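You operate a simulated robot arm through the tools that you are given. There is no shell and no other tool.

The job below is to be done with a simulated robot arm. You get a single attempt, and the scene is never put back.

TASK
Open the waffle maker and oil the middle of the griddle plate.
Fine: undo the clip first; dab the oil brush on the oil pot, brush it on and stand the brush back. Leave the maker open. Set down upright: oil brush with an orange head. A coat counts when it lies all over at full strength: go over it till it gets no stronger.

The check looks at the end state, three seconds after you hand in, the way a careful person would. Anything else that was tipped, shoved, dropped, spilled or broken makes it a failure.

THE ROBOT
A 6-joint arm with a two-finger parallel gripper, fixed in place. Base frame: the origin is on the floor under the middle of its stand, x ahead of it, y to its left, z up. Readings come in m, degrees, newtons and seconds.
With the tool pointing down near the work surface it reaches from about 0.3 to 0.66 m from the base axis. Its first joint turns from -115.0 to 115.0 degrees. Payload 3.43 kg.
Tool frame: the origin (TCP) lies between the finger pads and is the grasp point; the fingertips stand 0.034 m ahead of it; z points along the fingers, y is the line along which they close. The gripper opens to 0.128 m. The fingers are 0.024 m wide and 0.012 m thick; the gripper's body (0.048 by 0.13 m) begins 0.096 m behind the TCP.
Orientation is that of the tool frame in the base frame, as a unit quaternion [w, x, y, z]. With the fingers straight down and closing along the base's y, the tool's x points along the base's -x, its y along +y and its z along -z.

THE INTERFACE
- The arm moves only by the tool arm_command. Its argument "motion" is a list of rows, each a list of 3 entries, a list of its own where there are three numbers: the shift along the tool's x, y, z in m, then the turn, a rotation vector about the tool's x, y, z in degrees, then the opening, from 0 (shut) to 1 (fully open). In form: [[[dx, dy, dz], [wx, wy, wz], grip], ...]. A call has 1 to 20 rows; each row shifts and turns the commanded pose from where the row before left it, along the tool's axes as they then stand. Each row takes 0.2 s and may step no farther than 0.05 m and 8.6 degrees from the row before; otherwise, or with a gripper value out of range, the whole call is refused. Where a pose cannot be reached the arm comes as near as it can. A force on the tool above 40 N (or 10 N above the force at the start of the call, whichever is more), or a blocked arm, ends the call early, and 0.2 s more pass. The fingers move at their own pace (about 0.153 m/s each) and stop on an object; they squeeze with about 21 N. The grip force told is the motor's: it shows also when the fingers shut on nothing. Time passes only in rows, and 0.2 s behind the last, so rows that do not move let the fingers close. It gives the time, the measured TCP pose, the force on the tool (base axes), the opening and the grip force at its end, in the units of the frame above (readings bear some noise), with the torque about the TCP (base axes, N m) and any sound that the robot's microphone picked up, and new pictures: "views" is both (left out), scene, wrist or none.
- Cameras (640 x 400 px; columns grow to the right, rows downward): "scene" is fixed at [0.4083, 0.651, 1.6246]; the picture's right is [-1.00, 0.09, 0.00], its down [0.08, 0.84, -0.53] and it looks along [-0.05, -0.53, -0.85] (base axes); focal length 278 px, centre (320, 200). "wrist" rides on the gripper at [0.076, -0.011, -0.16] in the tool frame; the picture's right is [0.15, 0.99, 0.00], its down [-0.88, 0.13, -0.46] and it looks along [-0.45, 0.07, 0.89] (tool axes); focal length 234 px, centre (320, 200). There is no depth. A picture from a camera that has moved, and an enlarged one, comes with that camera's place and axes in the base frame and with its lens. The place of the scene camera against the robot may be out by one fixed shift of up to 0.025 m in any direction.
- slide_trunk(by): slides the trunk up (or, below 0, down) by that many m; the arm rides with it, the base frame stays. It gives what a move gives, with no picture.
- close_up(camera, box): a new picture of the part [left, top, right, bottom] of that camera's present view, enlarged. The clock stands still meanwhile.
- sign_off(): hands the job in; it is judged then, once.

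Places have to be worked out from the pictures, the camera data and where the tool is seen. Open the gripper and draw the arm clear of the work before you hand the job in, unless the task says otherwise.

The tools are called after "Emit:" as a command line: name --argument value ..., lists and objects as JSON in quotes. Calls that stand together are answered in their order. arm_command: Moves the arm, as the interface text tells. Its arguments: {"type":"object","properties":{"motion":{"type":"array","items":{"type":"array"}},"views":{"type":"string","enum":["both","scene","wrist","none"]}},"required":["motion"]} The other tools are called the same way: slide_trunk (by) moves the trunk up or down; close_up (camera, box) takes an enlarged picture of a part of a camera's view; sign_off () hands the job in.

At the start:

```text
time_s: 0.0
tool_pos: [0.2045, 0.3135, 1.2949]
ee_rot: [0.001, 0.0, 1.0, 0.001]
wrist_force: [-0.1, -0.1, -0.9]
moment: [-0.03, 0.0, 0.02]
finger_gap: 0.1283
grasp_force: 0.1
trunk travel left (down, up): [-0.925, 0.065]
```

scene: 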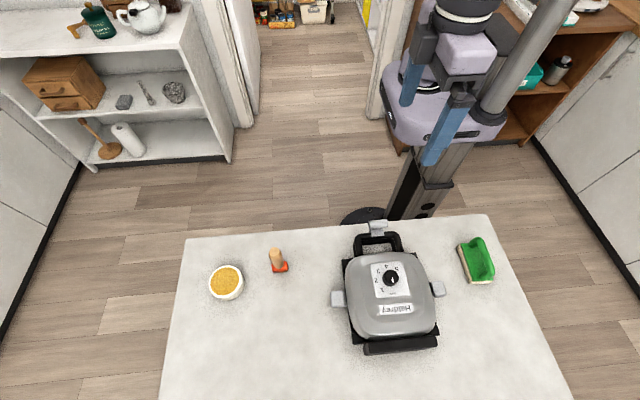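
wrist: 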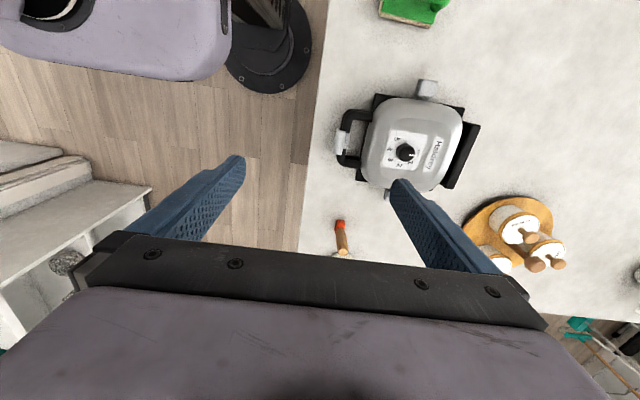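

I start by looking closely at the waffle maker, brush and pot before moving anything.

Emit:
close_up --camera "scene" --box '[310, 200, 470, 370]'

Emit:
close_up --camera "scene" --box '[190, 230, 310, 310]'

Emit:
close_up --camera "wrist" --box '[300, 60, 500, 260]'

```text
2.35 times, centred on (390, 285) of scene
camera zoom: at [0.4083, 0.651, 1.6246], right [-1.0, 0.09, 0.0], down [0.08, 0.84, -0.53], along [-0.05, -0.53, -0.85], focal length 653 px, centre (155, 0)
```

zoom: 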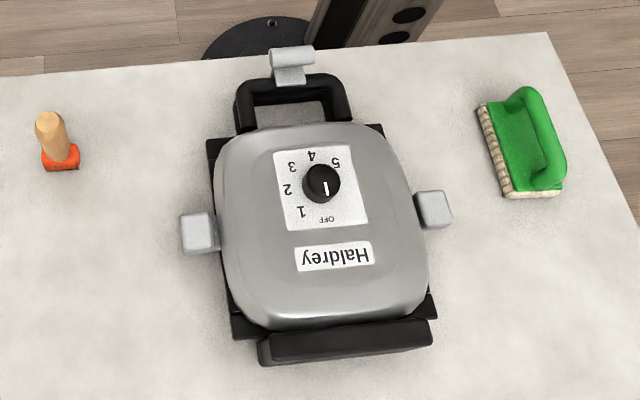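

```text
5.00 times, centred on (250, 270) of scene
camera zoom: at [0.4083, 0.651, 1.6246], right [-1.0, 0.09, 0.0], down [0.08, 0.84, -0.53], along [-0.05, -0.53, -0.85], focal length 1388 px, centre (670, -150)
```

zoom: 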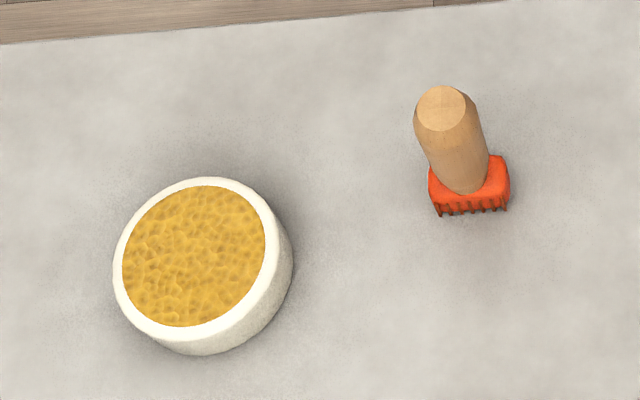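

```text
2.00 times, centred on (400, 160) of wrist
camera zoom: at [0.1291, 0.3031, 1.4556], right [-0.15, 0.99, 0.0], down [0.88, 0.13, 0.46], along [0.45, 0.07, -0.89], focal length 468 px, centre (160, 280)
```

zoom: 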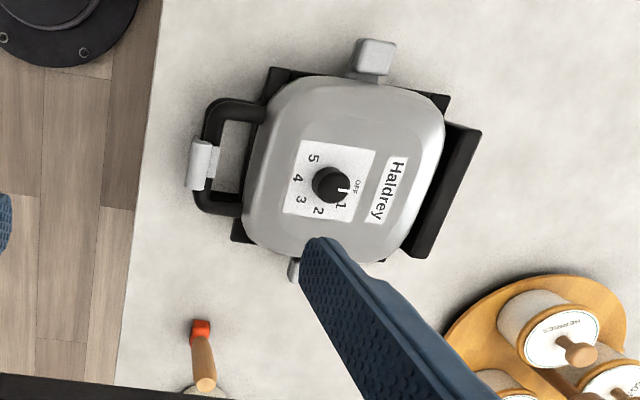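

The knob triangulates to about x 0.22, y 0.47, with the height uncertain around 1.0 m. I move the tool along +x for a second wrist view, to get the baseline and see the brush and pot.

Emit:
arm_command --motion '[[[-0.04, 0, 0], [0, 0, 0], 0.3], [[-0.04, 0, 0], [0, 0, 0], 0.3], [[-0.04, 0, 0], [0, 0, 0], 0.3], [[-0.04, 0, 0], [0, 0, 0], 0.3]]' --views "both"

```text
time_s: 1.0
tool_pos: [0.3653, 0.3128, 1.2946]
ee_rot: [0.0, 0.001, 1.0, 0.0]
wrist_force: [0.5, 0.5, -0.3]
moment: [-0.01, 0.05, -0.02]
finger_gap: 0.0384
grasp_force: 0.1
trunk travel left (down, up): [-0.925, 0.065]
camera wrist: at [0.2905, 0.3021, 1.455], right [-0.15, 0.99, 0.0], down [0.88, 0.13, 0.45], along [0.45, 0.07, -0.89], focal length 234 px, centre (320, 200)
```

scene: 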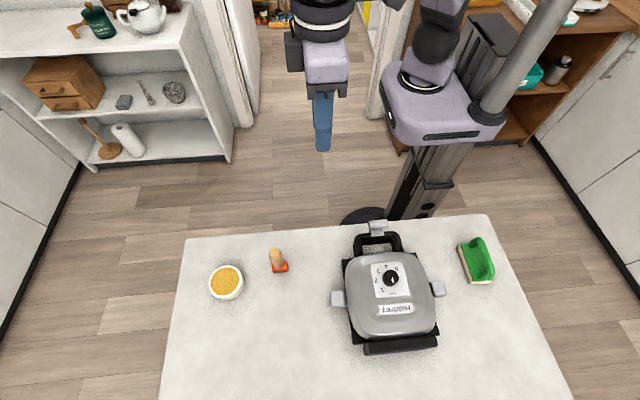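
wrist: 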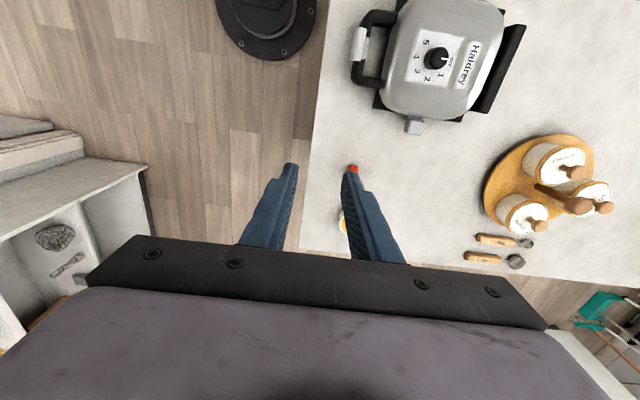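

The knob now triangulates to about (0.229, 0.490, 1.003) and the brush head to about (0.461, 0.406, 0.93). I take enlarged wrist views of the clip and the brush.

Emit:
close_up --camera "wrist" --box '[330, 0, 540, 140]'

Emit:
close_up --camera "wrist" --box '[300, 140, 400, 260]'

Emit:
close_up --camera "scene" --box '[340, 210, 420, 270]'

```text
2.86 times, centred on (435, 70) of wrist
camera zoom: at [0.2905, 0.3021, 1.455], right [-0.15, 0.99, 0.0], down [0.88, 0.13, 0.45], along [0.45, 0.07, -0.89], focal length 669 px, centre (-9, 571)
```

zoom: 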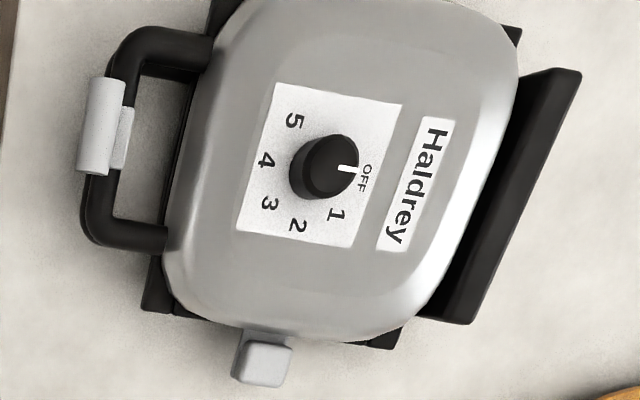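

```text
3.33 times, centred on (350, 200) of wrist
camera zoom: at [0.2905, 0.3021, 1.455], right [-0.15, 0.99, 0.0], down [0.88, 0.13, 0.45], along [0.45, 0.07, -0.89], focal length 781 px, centre (220, 200)
```

zoom: 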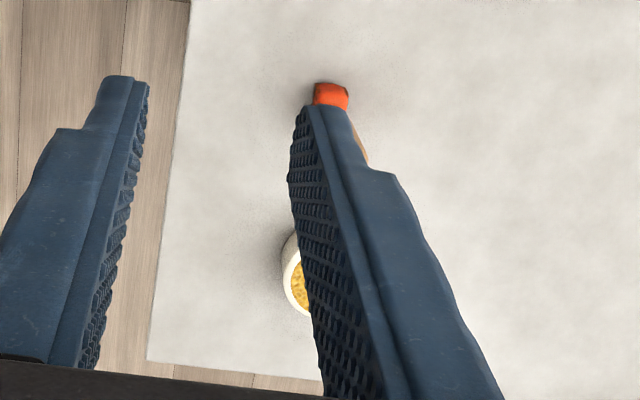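

```text
6.67 times, centred on (380, 240) of scene
camera zoom: at [0.4083, 0.651, 1.6246], right [-1.0, 0.09, 0.0], down [0.08, 0.84, -0.53], along [-0.05, -0.53, -0.85], focal length 1850 px, centre (-80, -67)
```

zoom: 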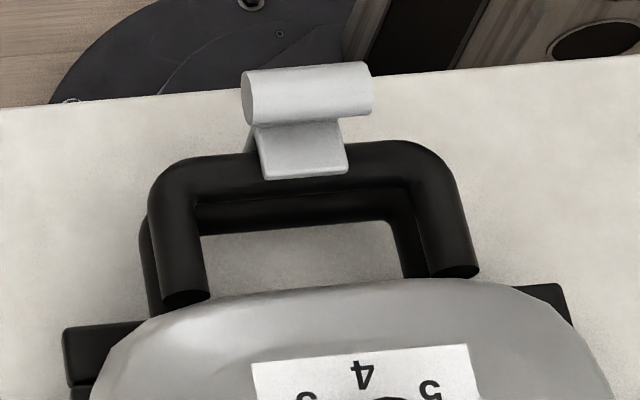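

The clip is a silver lever on the front of the looped handle, on the robot side, with its roll at about (0.229, 0.36, 1.0). The hinge block is on the +y side. I yaw the tool so the camera looks at the clip from the robot's side and move in for a closer look.

Emit:
arm_command --motion '[[[0, 0, 0], [0, 0, -8.2], 1], [[0, 0, 0], [0, 0, -8.2], 1], [[0, 0, 0], [0, 0, -8.2], 1], [[0, 0, 0], [0, 0, -8.2], 1], [[0, 0, 0], [0, 0, -8.2], 1], [[0, 0, 0], [0, 0, -8.2], 1], [[0, 0, 0], [0, 0, -8.2], 1], [[0, 0, 0], [0, 0, -8.2], 1], [[0, 0, 0], [0, 0, -8.2], 1], [[0, 0, 0], [0, 0, -8.2], 1], [[0, 0, 0], [0, 0, -8.0], 1], [[0.016, 0.034, 0.0225], [0, 0, 0], 1], [[0.016, 0.034, 0.0225], [0, 0, 0], 1], [[0.016, 0.034, 0.0225], [0, 0, 0], 1], [[0.016, 0.034, 0.0225], [0, 0, 0], 1]]' --views "both"

```text
time_s: 4.2
tool_pos: [0.2276, 0.251, 1.2074]
ee_rot: [0.002, -0.707, 0.708, 0.0]
wrist_force: [0.6, -1.1, 0.3]
moment: [0.03, -0.04, 0.0]
finger_gap: 0.1281
grasp_force: 0.0
trunk travel left (down, up): [-0.925, 0.065]
camera wrist: at [0.2394, 0.1751, 1.3669], right [-0.99, -0.15, 0.0], down [-0.13, 0.88, 0.46], along [-0.07, 0.45, -0.89], focal length 234 px, centre (320, 200)
```

scene: 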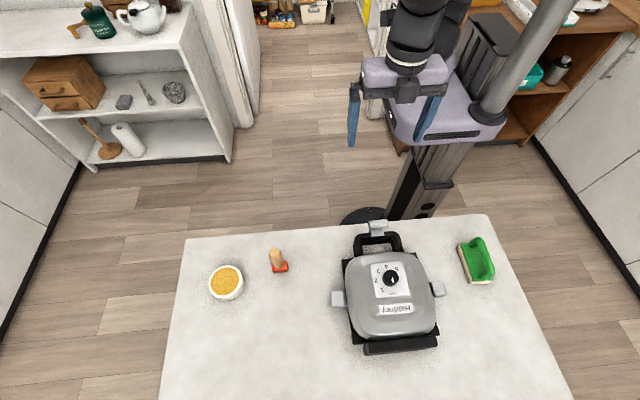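
wrist: 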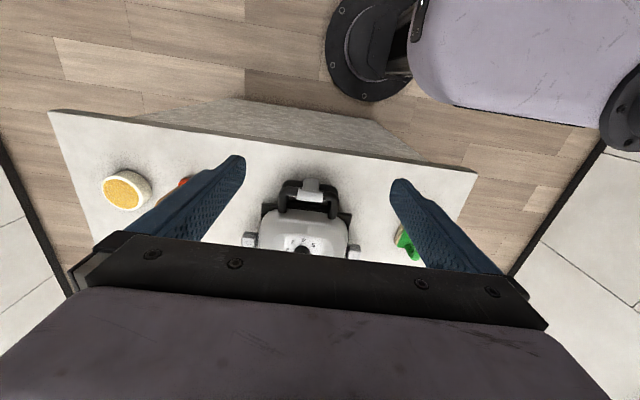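

The pot is in view at about (0.60, 0.43), which is beyond the straight-down reach. I enlarge the clip and the pot and brush region.

Emit:
close_up --camera "wrist" --box '[250, 165, 370, 245]'

Emit:
close_up --camera "wrist" --box '[80, 150, 220, 240]'

```text
5.00 times, centred on (310, 205) of wrist
camera zoom: at [0.2394, 0.1751, 1.3669], right [-0.99, -0.15, 0.0], down [-0.13, 0.88, 0.46], along [-0.07, 0.45, -0.89], focal length 1171 px, centre (370, 175)
```

zoom: 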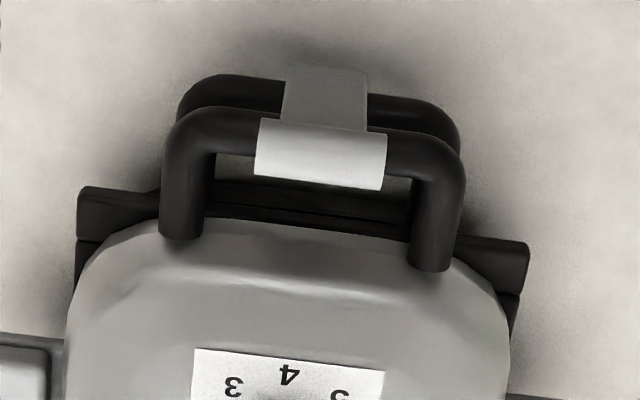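

```text
4.44 times, centred on (150, 195) of wrist
camera zoom: at [0.2394, 0.1751, 1.3669], right [-0.99, -0.15, 0.0], down [-0.13, 0.88, 0.46], along [-0.07, 0.45, -0.89], focal length 1041 px, centre (1076, 222)
```

zoom: 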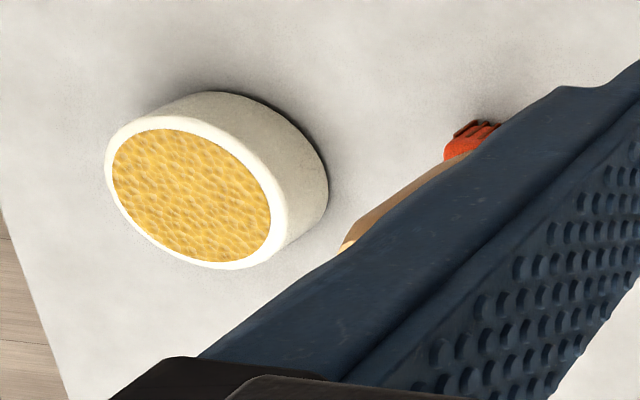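

The clip is hinged at the lower loop, with its plate in front of both loops and the roll standing above the upper loop, about 45 mm long along x. I want a side profile before touching it, so I go to the −x side and tilt the tool to look toward +x.

Emit:
arm_command --motion '[[[-0.0182, 0.038, 0], [0, 0, 0], 1], [[-0.0182, 0.038, 0], [0, 0, 0], 1], [[-0.0182, 0.038, 0], [0, 0, 0], 1], [[-0.0182, 0.038, 0], [0, 0, 0], 1], [[-0.0182, 0.038, 0], [0, 0, 0], 1], [[-0.0182, 0.038, 0], [0, 0, 0], 1], [[0, 0, 0], [0, 0, 8.2], 1], [[0, 0, 0], [0, 0, 8.2], 1], [[0, 0, 0], [0, 0, 8.2], 1], [[0, 0, 0], [0, 0, 8.2], 1], [[0, 0, 0], [0, 0, 8.2], 1], [[0, 0, 0], [0, 0, 8.2], 1], [[0, 0, 0], [0, 0, 8.2], 1], [[0, 0, 0], [0, 0, 8.2], 1], [[0, 0, 0], [0, 0, 8.2], 1], [[0, 0, 0], [0, 0, 8.2], 1], [[0, 0, 0], [0, 0, 8.0], 1]]' --views "none"

Emit:
arm_command --motion '[[[0, 0, 0.02], [0, -8, 0], 1], [[0, 0, 0.02], [0, -8, 0], 1], [[0, 0, 0.02], [0, -8, 0], 1], [[0, 0, 0.0], [0, -8, 0], 1], [[0, 0, 0.0], [0, -8, 0], 1]]' --views "both"

```text
time_s: 7.8
tool_pos: [-0.0001, 0.3594, 1.2042]
ee_rot: [0.0, 0.001, 1.0, 0.0]
wrist_force: [0.4, 0.1, -0.2]
moment: [0.0, -0.02, 0.02]
finger_gap: 0.1281
grasp_force: 0.2
trunk travel left (down, up): [-0.925, 0.065]
```

```text
time_s: 9.2
tool_pos: [0.086, 0.3916, 1.1925]
ee_rot: [0.32, 0.053, 0.945, 0.046]
wrist_force: [0.5, -1.7, -0.3]
moment: [-0.02, -0.05, 0.02]
finger_gap: 0.1279
grasp_force: 0.1
out of reach, approached as far as the arm can: row 3, 4, 5
trunk travel left (down, up): [-0.925, 0.065]
stopped in row 5: the arm was blocked; the commanded pose is now the measured one
camera wrist: at [-0.0707, 0.3817, 1.2731], right [-0.05, 1.0, 0.03], down [0.43, -0.01, 0.9], along [0.9, 0.06, -0.43], focal length 234 px, centre (320, 200)
```

scene: 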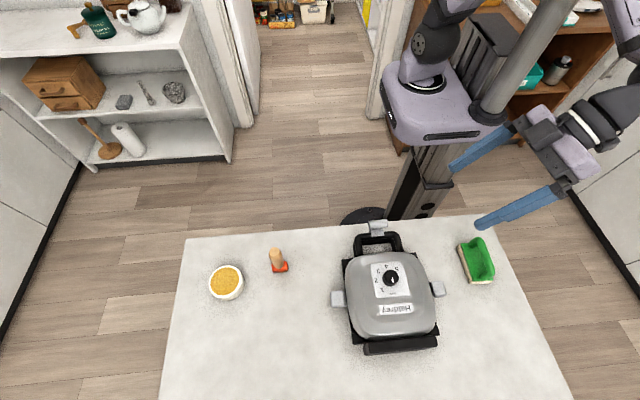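
wrist: 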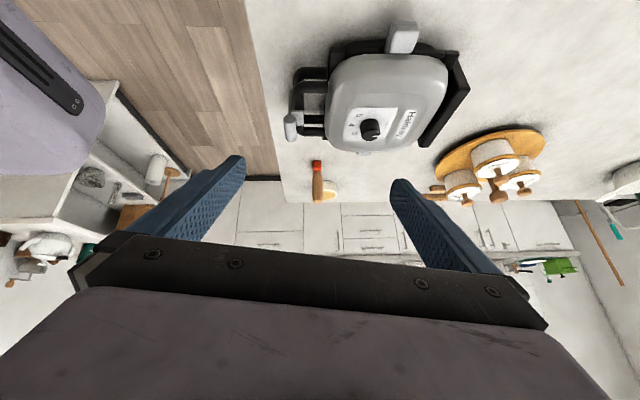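

The side view is good enough, although upside down because the picture's down is world up. I enlarge the clip.

Emit:
close_up --camera "wrist" --box '[270, 50, 390, 160]'

Emit:
close_up --camera "wrist" --box '[290, 140, 360, 210]'

```text
3.64 times, centred on (330, 105) of wrist
camera zoom: at [-0.0707, 0.3817, 1.2731], right [-0.05, 1.0, 0.03], down [0.43, -0.01, 0.9], along [0.9, 0.06, -0.43], focal length 852 px, centre (284, 546)
```

zoom: 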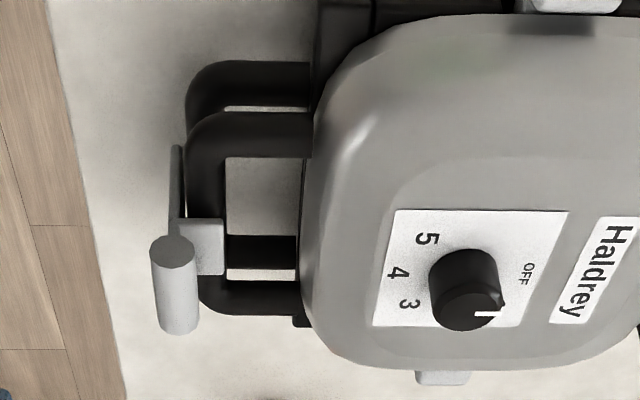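

```text
5.71 times, centred on (325, 175) of wrist
camera zoom: at [-0.0707, 0.3817, 1.2731], right [-0.05, 1.0, 0.03], down [0.43, -0.01, 0.9], along [0.9, 0.06, -0.43], focal length 1338 px, centre (291, 343)
```

zoom: 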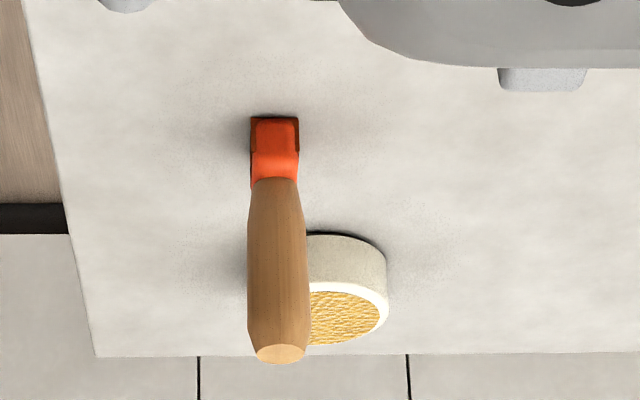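

The side view shows the plate standing vertically at y≈0.355 from z≈0.93 to 1.0. A lip sits over the upper loop at z≈0.977, and the roll, radius ~10 mm, is at (0.228, 0.357, 1.00). I straighten the tool with the fingers closing along y and hover above the roll.

Emit:
arm_command --motion '[[[0, 0, 0], [1.07, 7.48, -1.24], 0.5], [[0, 0, 0], [1.07, 7.48, -1.24], 0.5], [[0, 0, 0], [1.07, 7.48, -1.24], 0.5], [[0, 0, 0], [1.07, 7.48, -1.24], 0.5], [[0, 0, 0], [1.07, 7.48, -1.24], 0.5], [[-0.036, -0.009, 0.014], [0, 0, 0], 0.5], [[-0.036, -0.009, 0.014], [0, 0, 0], 0.5], [[-0.036, -0.009, 0.014], [0, 0, 0], 0.5], [[-0.036, -0.009, 0.014], [0, 0, 0], 0.5], [[0, 0, 0], [0, 0, 0], 0.5]]' --views "both"

```text
time_s: 11.4
tool_pos: [0.2276, 0.3576, 1.1352]
ee_rot: [0.0, -0.003, 1.0, 0.001]
wrist_force: [-0.3, -0.1, 0.3]
moment: [-0.01, -0.02, 0.0]
finger_gap: 0.0639
grasp_force: 0.0
trunk travel left (down, up): [-0.925, 0.065]
camera wrist: at [0.1528, 0.3457, 1.2961], right [-0.15, 0.99, 0.0], down [0.88, 0.14, 0.46], along [0.45, 0.07, -0.89], focal length 234 px, centre (320, 200)
```

scene: 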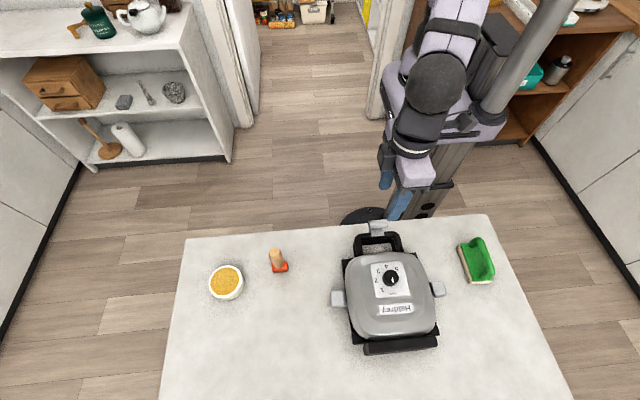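
wrist: 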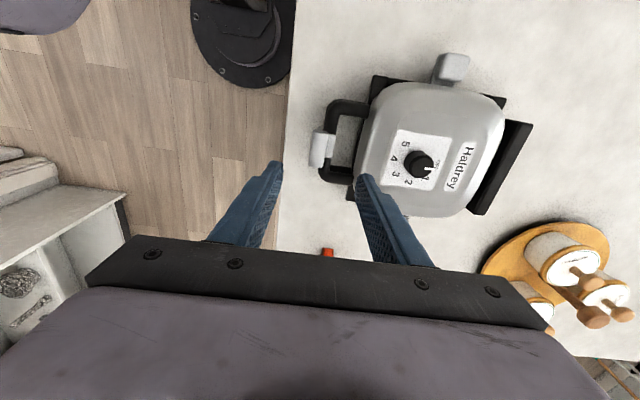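

The hover is aligned within a few mm. I enlarge the view before descending.

Emit:
close_up --camera "wrist" --box '[270, 90, 390, 210]'

```text
3.33 times, centred on (330, 150) of wrist
camera zoom: at [0.1528, 0.3457, 1.2961], right [-0.15, 0.99, 0.0], down [0.88, 0.14, 0.46], along [0.45, 0.07, -0.89], focal length 781 px, centre (287, 367)
```

zoom: 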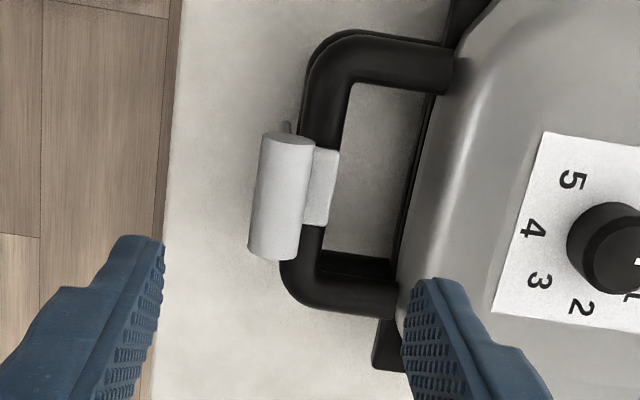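

The roll spans x 0.207–0.249 at y≈0.355, square to my fingers. I narrow the opening to 40 mm and come down so the fingertips straddle the roll just above the lip.

Emit:
arm_command --motion '[[[0, -0.001, 0.03], [0, 0, 0], 0.33], [[0, -0.001, 0.03], [0, 0, 0], 0.33], [[0, 0, 0.025], [0, 0, 0], 0.33], [[0, 0, 0.015], [0, 0, 0], 0.33], [[0, 0, 0.012], [0, 0, 0], 0.33], [[0, 0, 0], [0, 0, 0], 0.33]]' --views "both"

```text
time_s: 12.8
tool_pos: [0.2274, 0.3561, 1.0223]
ee_rot: [0.0, -0.003, 1.0, 0.0]
wrist_force: [-0.4, 0.0, -0.8]
moment: [-0.02, 0.03, 0.03]
finger_gap: 0.0422
grasp_force: 0.1
trunk travel left (down, up): [-0.925, 0.065]
camera wrist: at [0.1528, 0.3444, 1.1839], right [-0.15, 0.99, 0.0], down [0.88, 0.14, 0.46], along [0.45, 0.07, -0.89], focal length 234 px, centre (320, 200)
```

scene: 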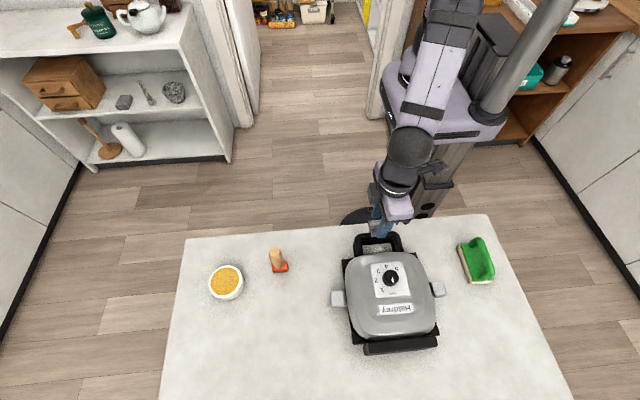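
wrist: 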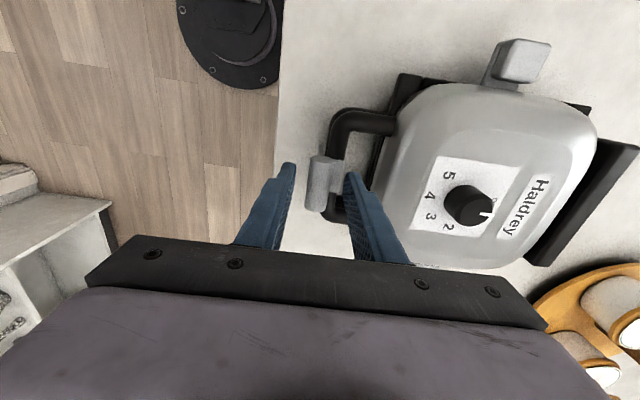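

The fingers appear to straddle the roll; I check closely.

Emit:
close_up --camera "wrist" --box '[260, 130, 400, 240]'

Emit:
close_up --camera "scene" --box '[340, 190, 430, 260]'

```text
3.64 times, centred on (330, 185) of wrist
camera zoom: at [0.1528, 0.3444, 1.1839], right [-0.15, 0.99, 0.0], down [0.88, 0.14, 0.46], along [0.45, 0.07, -0.89], focal length 852 px, centre (284, 254)
```

zoom: 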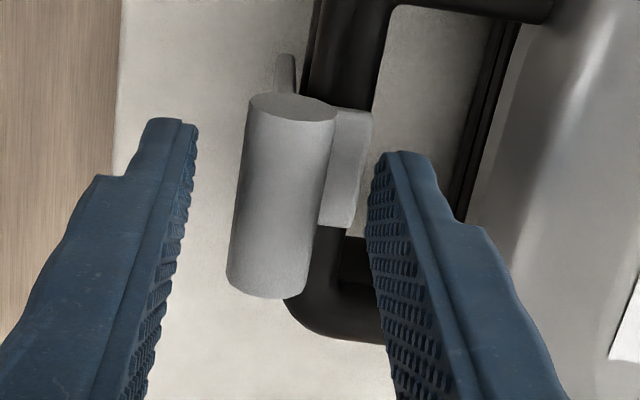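

```text
5.71 times, centred on (385, 225) of scene
camera zoom: at [0.4083, 0.651, 1.6246], right [-1.0, 0.09, 0.0], down [0.08, 0.84, -0.53], along [-0.05, -0.53, -0.85], focal length 1586 px, centre (-51, 57)
```

zoom: 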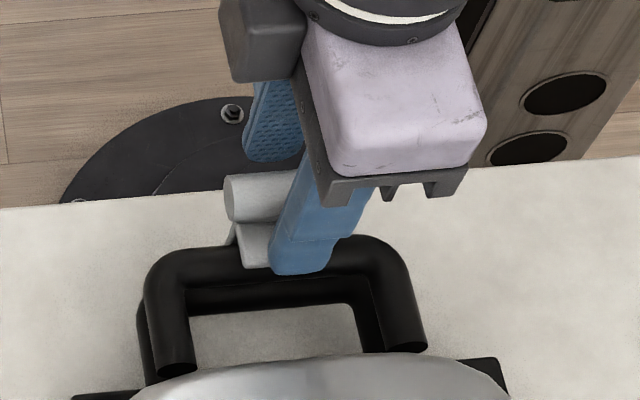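

The roll centre works out at x≈0.233 with its lip at z≈0.97, so I shift 5 mm in +x and 6 mm down, then close on the roll.

Emit:
arm_command --motion '[[[-0.005, 0.0005, 0.006], [0, 0, 0], 0.33], [[0, 0, 0], [0, 0, 0], 0.2], [[0, 0, 0], [0, 0, 0], 0.1], [[0, 0, 0], [0, 0, 0], 0.0], [[0, 0, 0], [0, 0, 0], 0.0]]' --views "both"

```text
time_s: 14.0
tool_pos: [0.2332, 0.3552, 1.0165]
ee_rot: [-0.001, -0.002, 1.0, -0.001]
wrist_force: [0.4, -2.3, 0.5]
moment: [-0.07, -0.01, -0.14]
finger_gap: 0.0191
grasp_force: 21.0
trunk travel left (down, up): [-0.925, 0.065]
camera wrist: at [0.1585, 0.344, 1.1783], right [-0.15, 0.99, 0.0], down [0.88, 0.14, 0.45], along [0.45, 0.07, -0.89], focal length 234 px, centre (320, 200)
```

scene: 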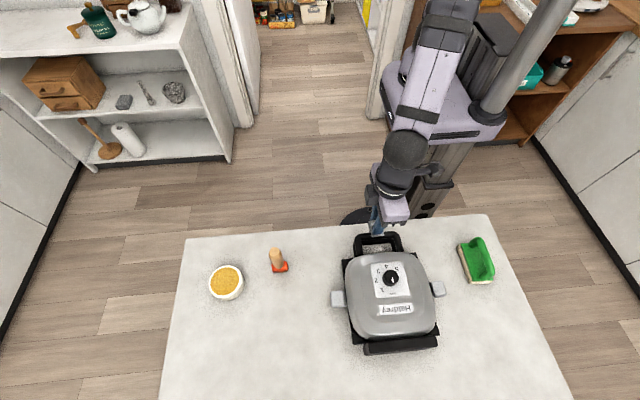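
wrist: 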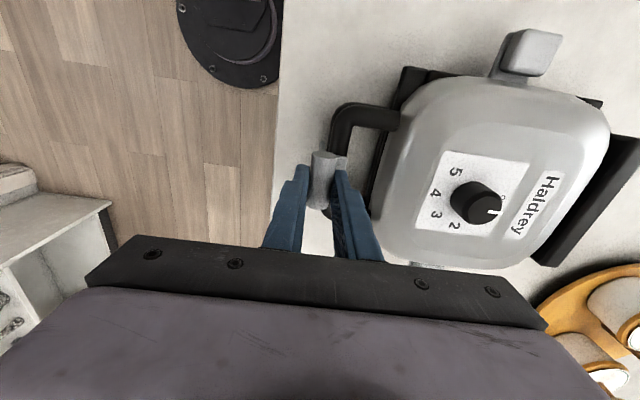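

The roll is gripped (gap 19 mm, 21 N). I swing it toward the robot (−y) about the lower-loop pivot in small steps and watch the forces.

Emit:
arm_command --motion '[[[0, -0.006, 0.0003], [-4, 0, 0], 0], [[0, -0.006, 0.0003], [-4, 0, 0], 0], [[0, -0.006, 0.0003], [-4, 0, 0], 0]]' --views "both"

```text
time_s: 14.8
tool_pos: [0.2329, 0.337, 1.0156]
ee_rot: [-0.001, -0.003, 0.994, 0.105]
wrist_force: [-4.5, -1.6, 5.2]
moment: [-0.03, 0.52, -0.09]
finger_gap: 0.0195
grasp_force: 20.9
trunk travel left (down, up): [-0.925, 0.065]
camera wrist: at [0.1588, 0.2927, 1.1707], right [-0.15, 0.97, 0.21], down [0.88, 0.04, 0.47], along [0.45, 0.25, -0.86], focal length 234 px, centre (320, 200)
```

scene: 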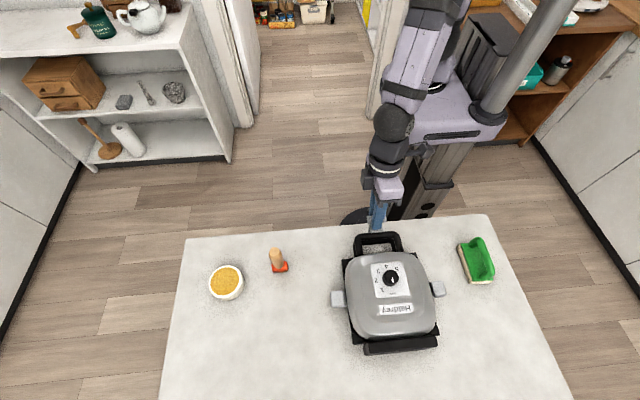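
wrist: 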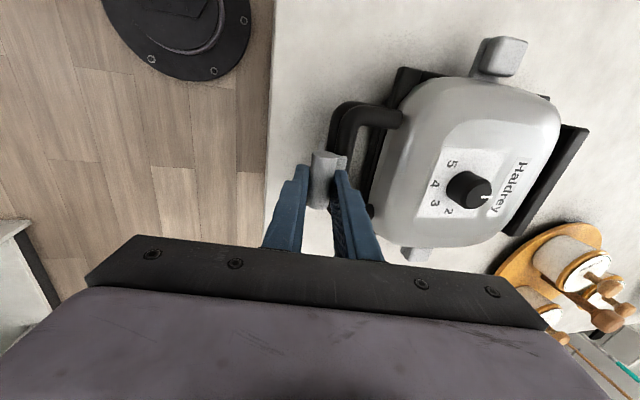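

The clip moves freely with only a few newtons. I keep swinging it out.

Emit:
arm_command --motion '[[[0, -0.0075, 0.0004], [-5, 0, 0], 0], [[0, -0.0075, 0.0004], [-5, 0, 0], 0], [[0, -0.0075, 0.0004], [-5, 0, 0], 0], [[0, -0.0075, 0.0004], [-5, 0, 0], 0]]' --views "both"

```text
time_s: 15.8
tool_pos: [0.234, 0.3082, 1.0039]
ee_rot: [-0.002, -0.002, 0.961, 0.276]
wrist_force: [-2.1, -4.2, 4.0]
moment: [-0.11, 0.53, 0.13]
finger_gap: 0.019
grasp_force: 20.9
trunk travel left (down, up): [-0.925, 0.065]
camera wrist: at [0.1586, 0.2145, 1.1343], right [-0.15, 0.84, 0.52], down [0.88, -0.13, 0.45], along [0.45, 0.53, -0.72], focal length 234 px, centre (320, 200)
```

scene: 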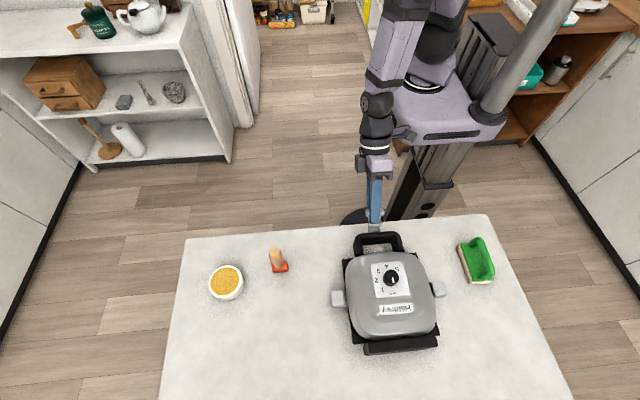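
wrist: 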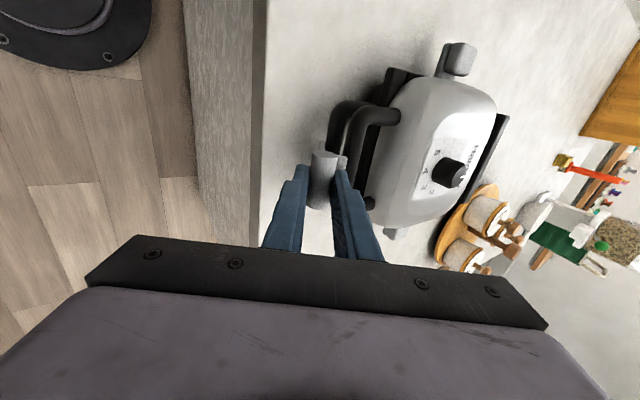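

It is at about 32° and still smooth. I continue further so it is fully clear of the upper loop.

Emit:
arm_command --motion '[[[0, -0.0075, 0.0004], [-5, 0, 0], 0], [[0, -0.0075, 0.0004], [-5, 0, 0], 0], [[0, -0.0075, 0.0004], [-5, 0, 0], 0], [[0, -0.0075, 0.0004], [-5, 0, 0], 0], [[0, -0.0075, 0.0004], [-5, 0, 0], 0], [[0, -0.0075, 0.0004], [-5, 0, 0], 0]]' --views "both"

```text
time_s: 16.3
tool_pos: [0.2368, 0.3084, 1.0029]
ee_rot: [-0.003, 0.003, 0.946, 0.325]
wrist_force: [-2.4, 0.4, 5.4]
moment: [-0.53, 0.02, 0.06]
finger_gap: 0.0193
grasp_force: 21.0
out of reach, approached as far as the arm can: row 2
trunk travel left (down, up): [-0.925, 0.065]
stopped in row 2: the force on the tool passed its limit at 66 N (the readings are from after the stop); the commanded pose is now the measured one
camera wrist: at [0.1615, 0.2021, 1.1231], right [-0.14, 0.78, 0.61], down [0.88, -0.18, 0.43], along [0.45, 0.6, -0.66], focal length 234 px, centre (320, 200)
```

scene: 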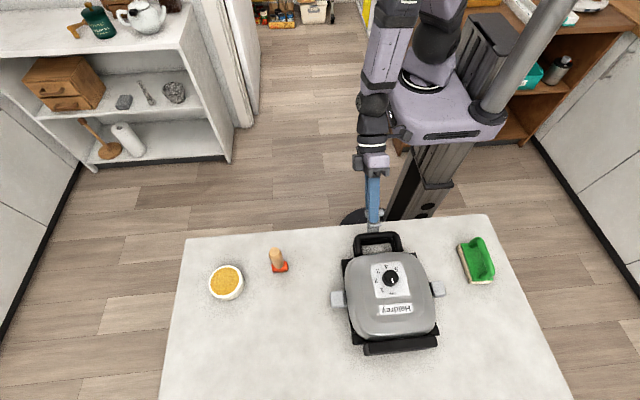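
wrist: 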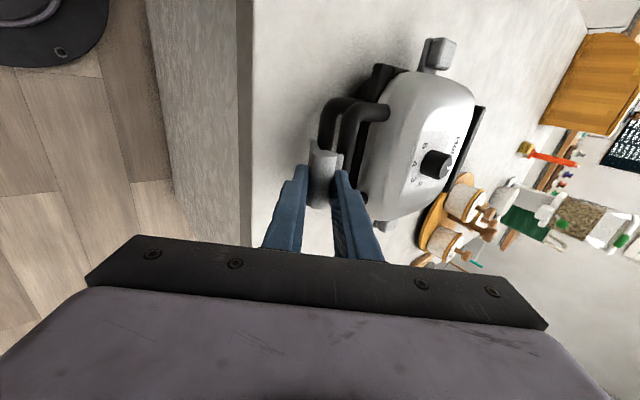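

The arm ran out of reach at about 38°, but the clip's lip is off the upper loop. I open the fingers a little and see whether it stays out.

Emit:
arm_command --motion '[[[0, 0, 0], [0, 0, 0], 0.25], [[0, 0, 0], [0, 0, 0], 0.35], [[0, 0, -0.01], [0, 0, 0], 0.35], [[0, 0, -0.02], [0, 0, 0], 0.35], [[0, 0, -0.02], [0, 0, 0], 0.35]]' --views "both"

Emit:
close_up --camera "scene" --box '[330, 200, 450, 370]'

Emit:
close_up --camera "wrist" --box '[260, 70, 400, 240]'

```text
time_s: 17.1
tool_pos: [0.2409, 0.3094, 1.0084]
ee_rot: [-0.004, 0.008, 0.945, 0.328]
wrist_force: [0.0, 0.2, -0.1]
moment: [-0.01, -0.01, -0.01]
finger_gap: 0.0447
grasp_force: 0.0
out of reach, approached as far as the arm can: row 3
trunk travel left (down, up): [-0.925, 0.065]
stopped in row 3: the force on the tool passed its limit at 56 N (the readings are from after the stop); the commanded pose is now the measured one
camera wrist: at [0.1655, 0.2028, 1.1285], right [-0.13, 0.78, 0.62], down [0.88, -0.19, 0.43], along [0.45, 0.6, -0.66], focal length 234 px, centre (320, 200)
```

scene: 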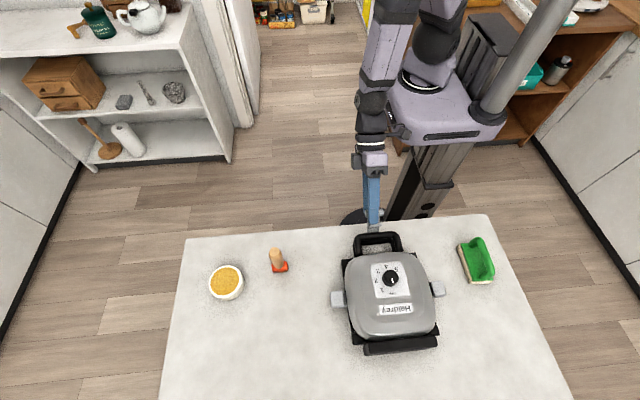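
wrist: 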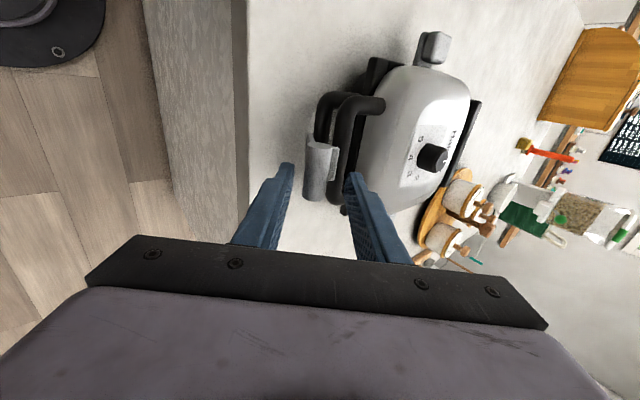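

```text
2.35 times, centred on (390, 285) of scene
camera zoom: at [0.4083, 0.651, 1.6246], right [-1.0, 0.09, 0.0], down [0.08, 0.84, -0.53], along [-0.05, -0.53, -0.85], focal length 653 px, centre (155, 0)
```

zoom: 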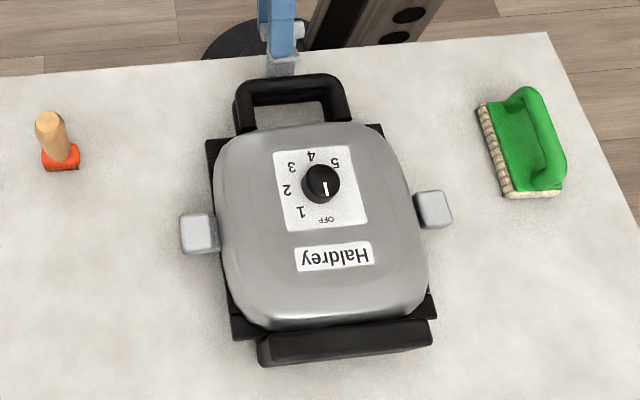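

```text
2.35 times, centred on (330, 155) of wrist
camera zoom: at [0.1655, 0.2028, 1.1285], right [-0.13, 0.78, 0.62], down [0.88, -0.19, 0.43], along [0.45, 0.6, -0.66], focal length 551 px, centre (296, 306)
```

zoom: 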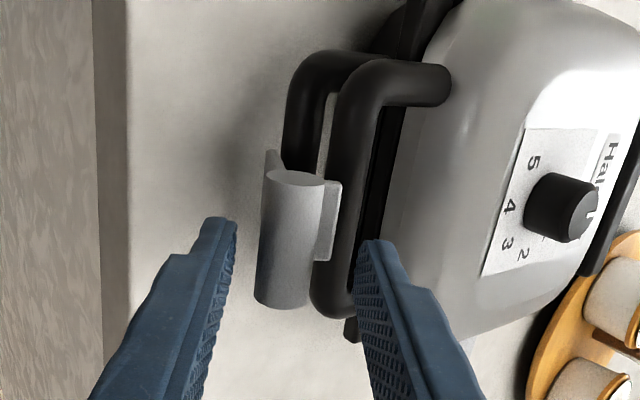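

The clip stays out at about 38° and the maker hasn't shifted. To free the fingers without dragging the clip back, I open them fully and raise the trunk straight up.

Emit:
arm_command --motion '[[[0, 0, 0], [0, 0, 0], 0.6], [[0, 0, 0], [0, 0, 0], 0.8], [[0, 0, 0], [0, 0, 0], 0.8]]' --views "none"

Emit:
slide_trunk --by 0.06

```text
time_s: 17.9
tool_pos: [0.24, 0.3101, 1.0074]
ee_rot: [-0.005, 0.008, 0.945, 0.328]
wrist_force: [-0.6, 1.0, -0.9]
moment: [-0.11, -0.15, -0.17]
finger_gap: 0.1024
grasp_force: 0.1
trunk travel left (down, up): [-0.925, 0.065]
```

```text
time_s: 18.9
tool_pos: [0.2411, 0.3097, 1.0671]
ee_rot: [-0.004, 0.007, 0.945, 0.328]
wrist_force: [-0.6, 0.9, -0.8]
moment: [-0.12, -0.09, -0.14]
finger_gap: 0.1022
grasp_force: 0.1
trunk travel left (down, up): [-0.985, 0.005]
```

Clear of the clip. I straighten the tool back to vertical and look at the clip.

Emit:
arm_command --motion '[[[0, 0.004, -0.003], [7.66, 0, 0], 0.8], [[0, 0.004, -0.003], [7.66, 0, 0], 0.8], [[0, 0.004, -0.003], [7.66, 0, 0], 0.8], [[0, 0.004, -0.003], [7.66, 0, 0], 0.8], [[0, 0.004, -0.003], [7.66, 0, 0], 0.8], [[0, 0, 0], [0, 0, 0], 0.8]]' --views "both"

Emit:
close_up --camera "wrist" --box '[250, 90, 450, 240]'

Emit:
close_up --camera "scene" --box '[330, 195, 430, 265]'

```text
time_s: 20.3
tool_pos: [0.2415, 0.32, 1.091]
ee_rot: [-0.013, 0.004, 1.0, 0.026]
wrist_force: [0.5, 0.0, 0.6]
moment: [0.06, -0.01, -0.01]
finger_gap: 0.1024
grasp_force: 0.1
out of reach, approached as far as the arm can: row 3
trunk travel left (down, up): [-0.985, 0.005]
camera wrist: at [0.1699, 0.3024, 1.2519], right [-0.14, 0.99, 0.05], down [0.89, 0.1, 0.44], along [0.43, 0.11, -0.9], focal length 234 px, centre (320, 200)
```

scene: 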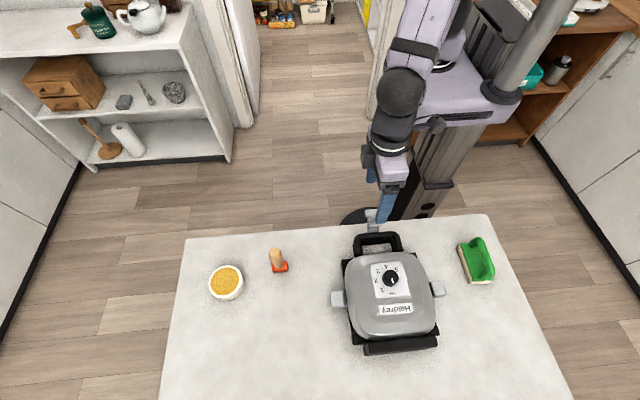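
wrist: 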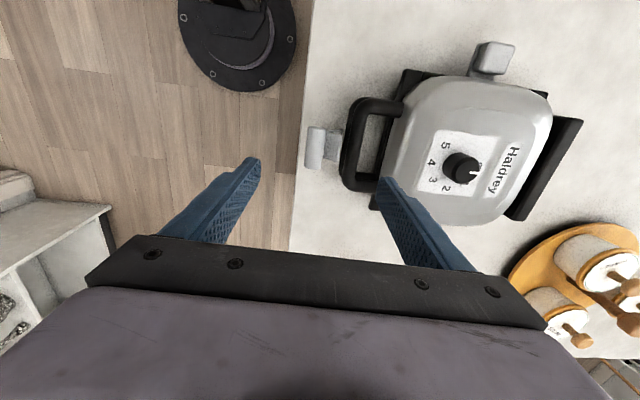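

```text
2.67 times, centred on (350, 165) of wrist
camera zoom: at [0.1699, 0.3024, 1.2519], right [-0.14, 0.99, 0.05], down [0.89, 0.1, 0.44], along [0.43, 0.11, -0.9], focal length 624 px, centre (240, 293)
```

zoom: 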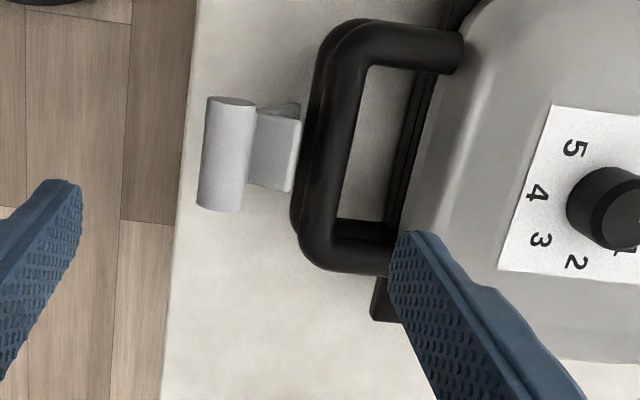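

```text
5.71 times, centred on (380, 230) of scene
camera zoom: at [0.4083, 0.651, 1.6246], right [-1.0, 0.09, 0.0], down [0.08, 0.84, -0.53], along [-0.05, -0.53, -0.85], focal length 1586 px, centre (-23, 29)
```

zoom: 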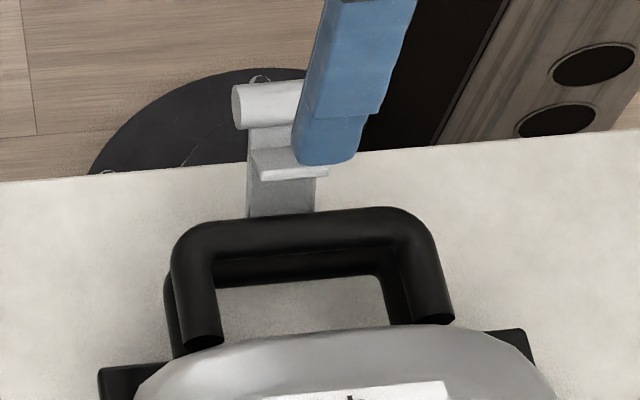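

The clip sits out at roughly 35°, too close to the upper bar for a finger to pass. I close the fingers and press the roll down from above so the clip swings further open.

Emit:
arm_command --motion '[[[0, 0, 0], [2.98, -1.5, -0.46], 0.3], [[0.0085, -0.007, 0.02], [0, 0, 0], 0], [[0, 0, 0.02], [0, 0, 0], 0], [[0, 0, 0.008], [0, 0, 0], 0], [[0, 0, 0], [0, 0, 0], 0]]' --views "both"

Emit:
close_up --camera "wrist" --box '[250, 90, 450, 240]'

```text
time_s: 21.5
tool_pos: [0.2333, 0.3144, 1.0415]
ee_rot: [0.001, 0.0, 1.0, 0.0]
wrist_force: [-1.0, 0.7, 0.2]
moment: [0.0, -0.02, 0.02]
finger_gap: 0.0
grasp_force: 21.1
trunk travel left (down, up): [-0.985, 0.005]
camera wrist: at [0.1574, 0.3037, 1.2017], right [-0.15, 0.99, 0.0], down [0.88, 0.13, 0.46], along [0.45, 0.07, -0.89], focal length 234 px, centre (320, 200)
```

scene: 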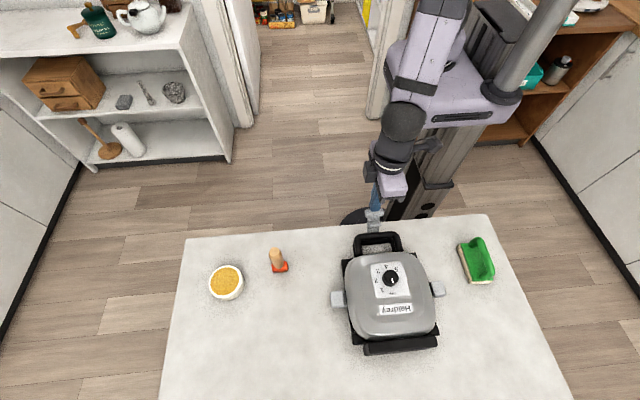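
wrist: 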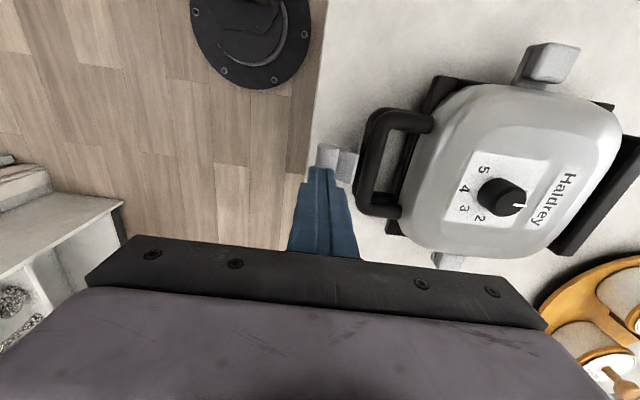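

```text
2.67 times, centred on (350, 165) of wrist
camera zoom: at [0.1574, 0.3037, 1.2017], right [-0.15, 0.99, 0.0], down [0.88, 0.13, 0.46], along [0.45, 0.07, -0.89], focal length 624 px, centre (240, 293)
```

zoom: 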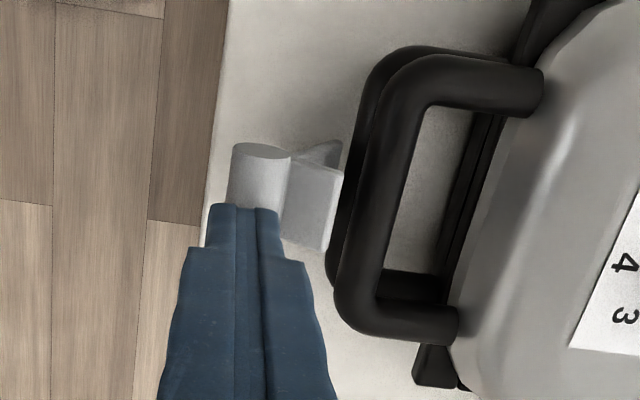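

The closed fingertips are directly above the roll. I press down along the clip's arc.

Emit:
arm_command --motion '[[[0, 0.0, 0.014], [0, 0, 0], 0], [[0, -0.006, 0.008], [0, 0, 0], 0], [[0, -0.006, 0.008], [0, 0, 0], 0], [[0, -0.005, 0.01], [0, 0, 0], 0], [[0, -0.004, 0.01], [0, 0, 0], 0]]' --views "both"

Emit:
close_up --camera "wrist" --box '[250, 90, 450, 240]'

```text
time_s: 22.7
tool_pos: [0.2329, 0.2923, 0.9911]
ee_rot: [0.001, -0.001, 1.0, 0.0]
wrist_force: [-1.0, -6.4, 16.2]
moment: [-0.2, 0.08, -0.01]
finger_gap: 0.0
grasp_force: 21.4
trunk travel left (down, up): [-0.985, 0.005]
camera wrist: at [0.1565, 0.2811, 1.1517], right [-0.15, 0.99, 0.0], down [0.88, 0.13, 0.46], along [0.45, 0.07, -0.89], focal length 234 px, centre (320, 200)
```

scene: 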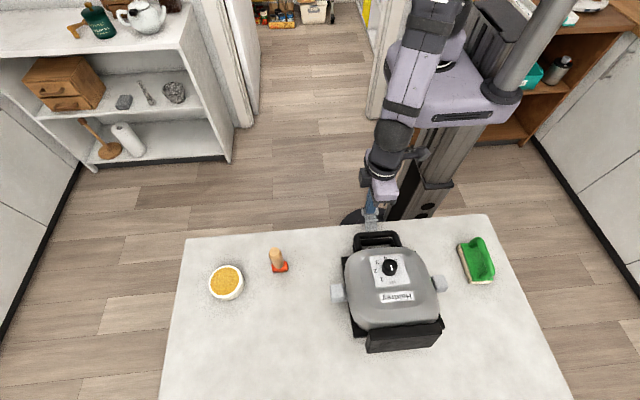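
wrist: 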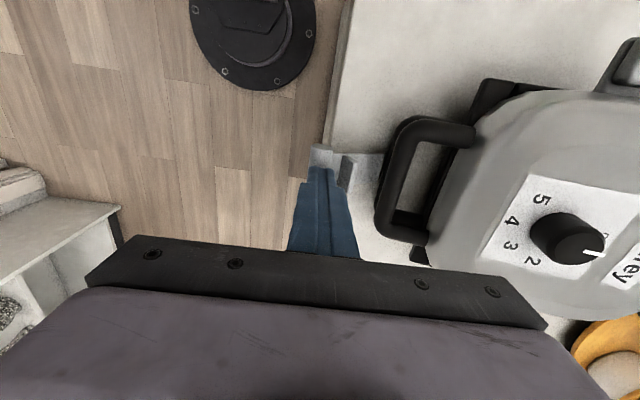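

```text
2.67 times, centred on (350, 165) of wrist
camera zoom: at [0.1565, 0.2811, 1.1517], right [-0.15, 0.99, 0.0], down [0.88, 0.13, 0.46], along [0.45, 0.07, -0.89], focal length 624 px, centre (240, 293)
```

zoom: 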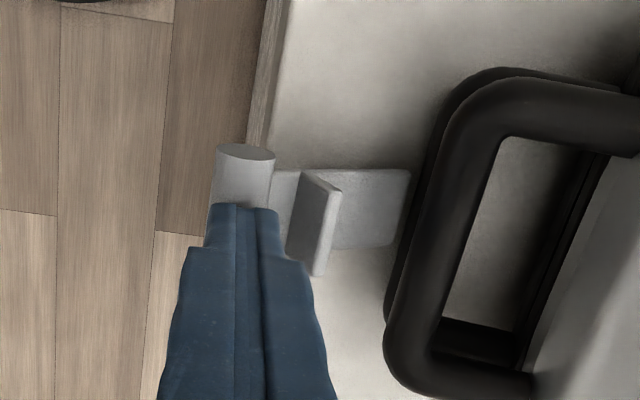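

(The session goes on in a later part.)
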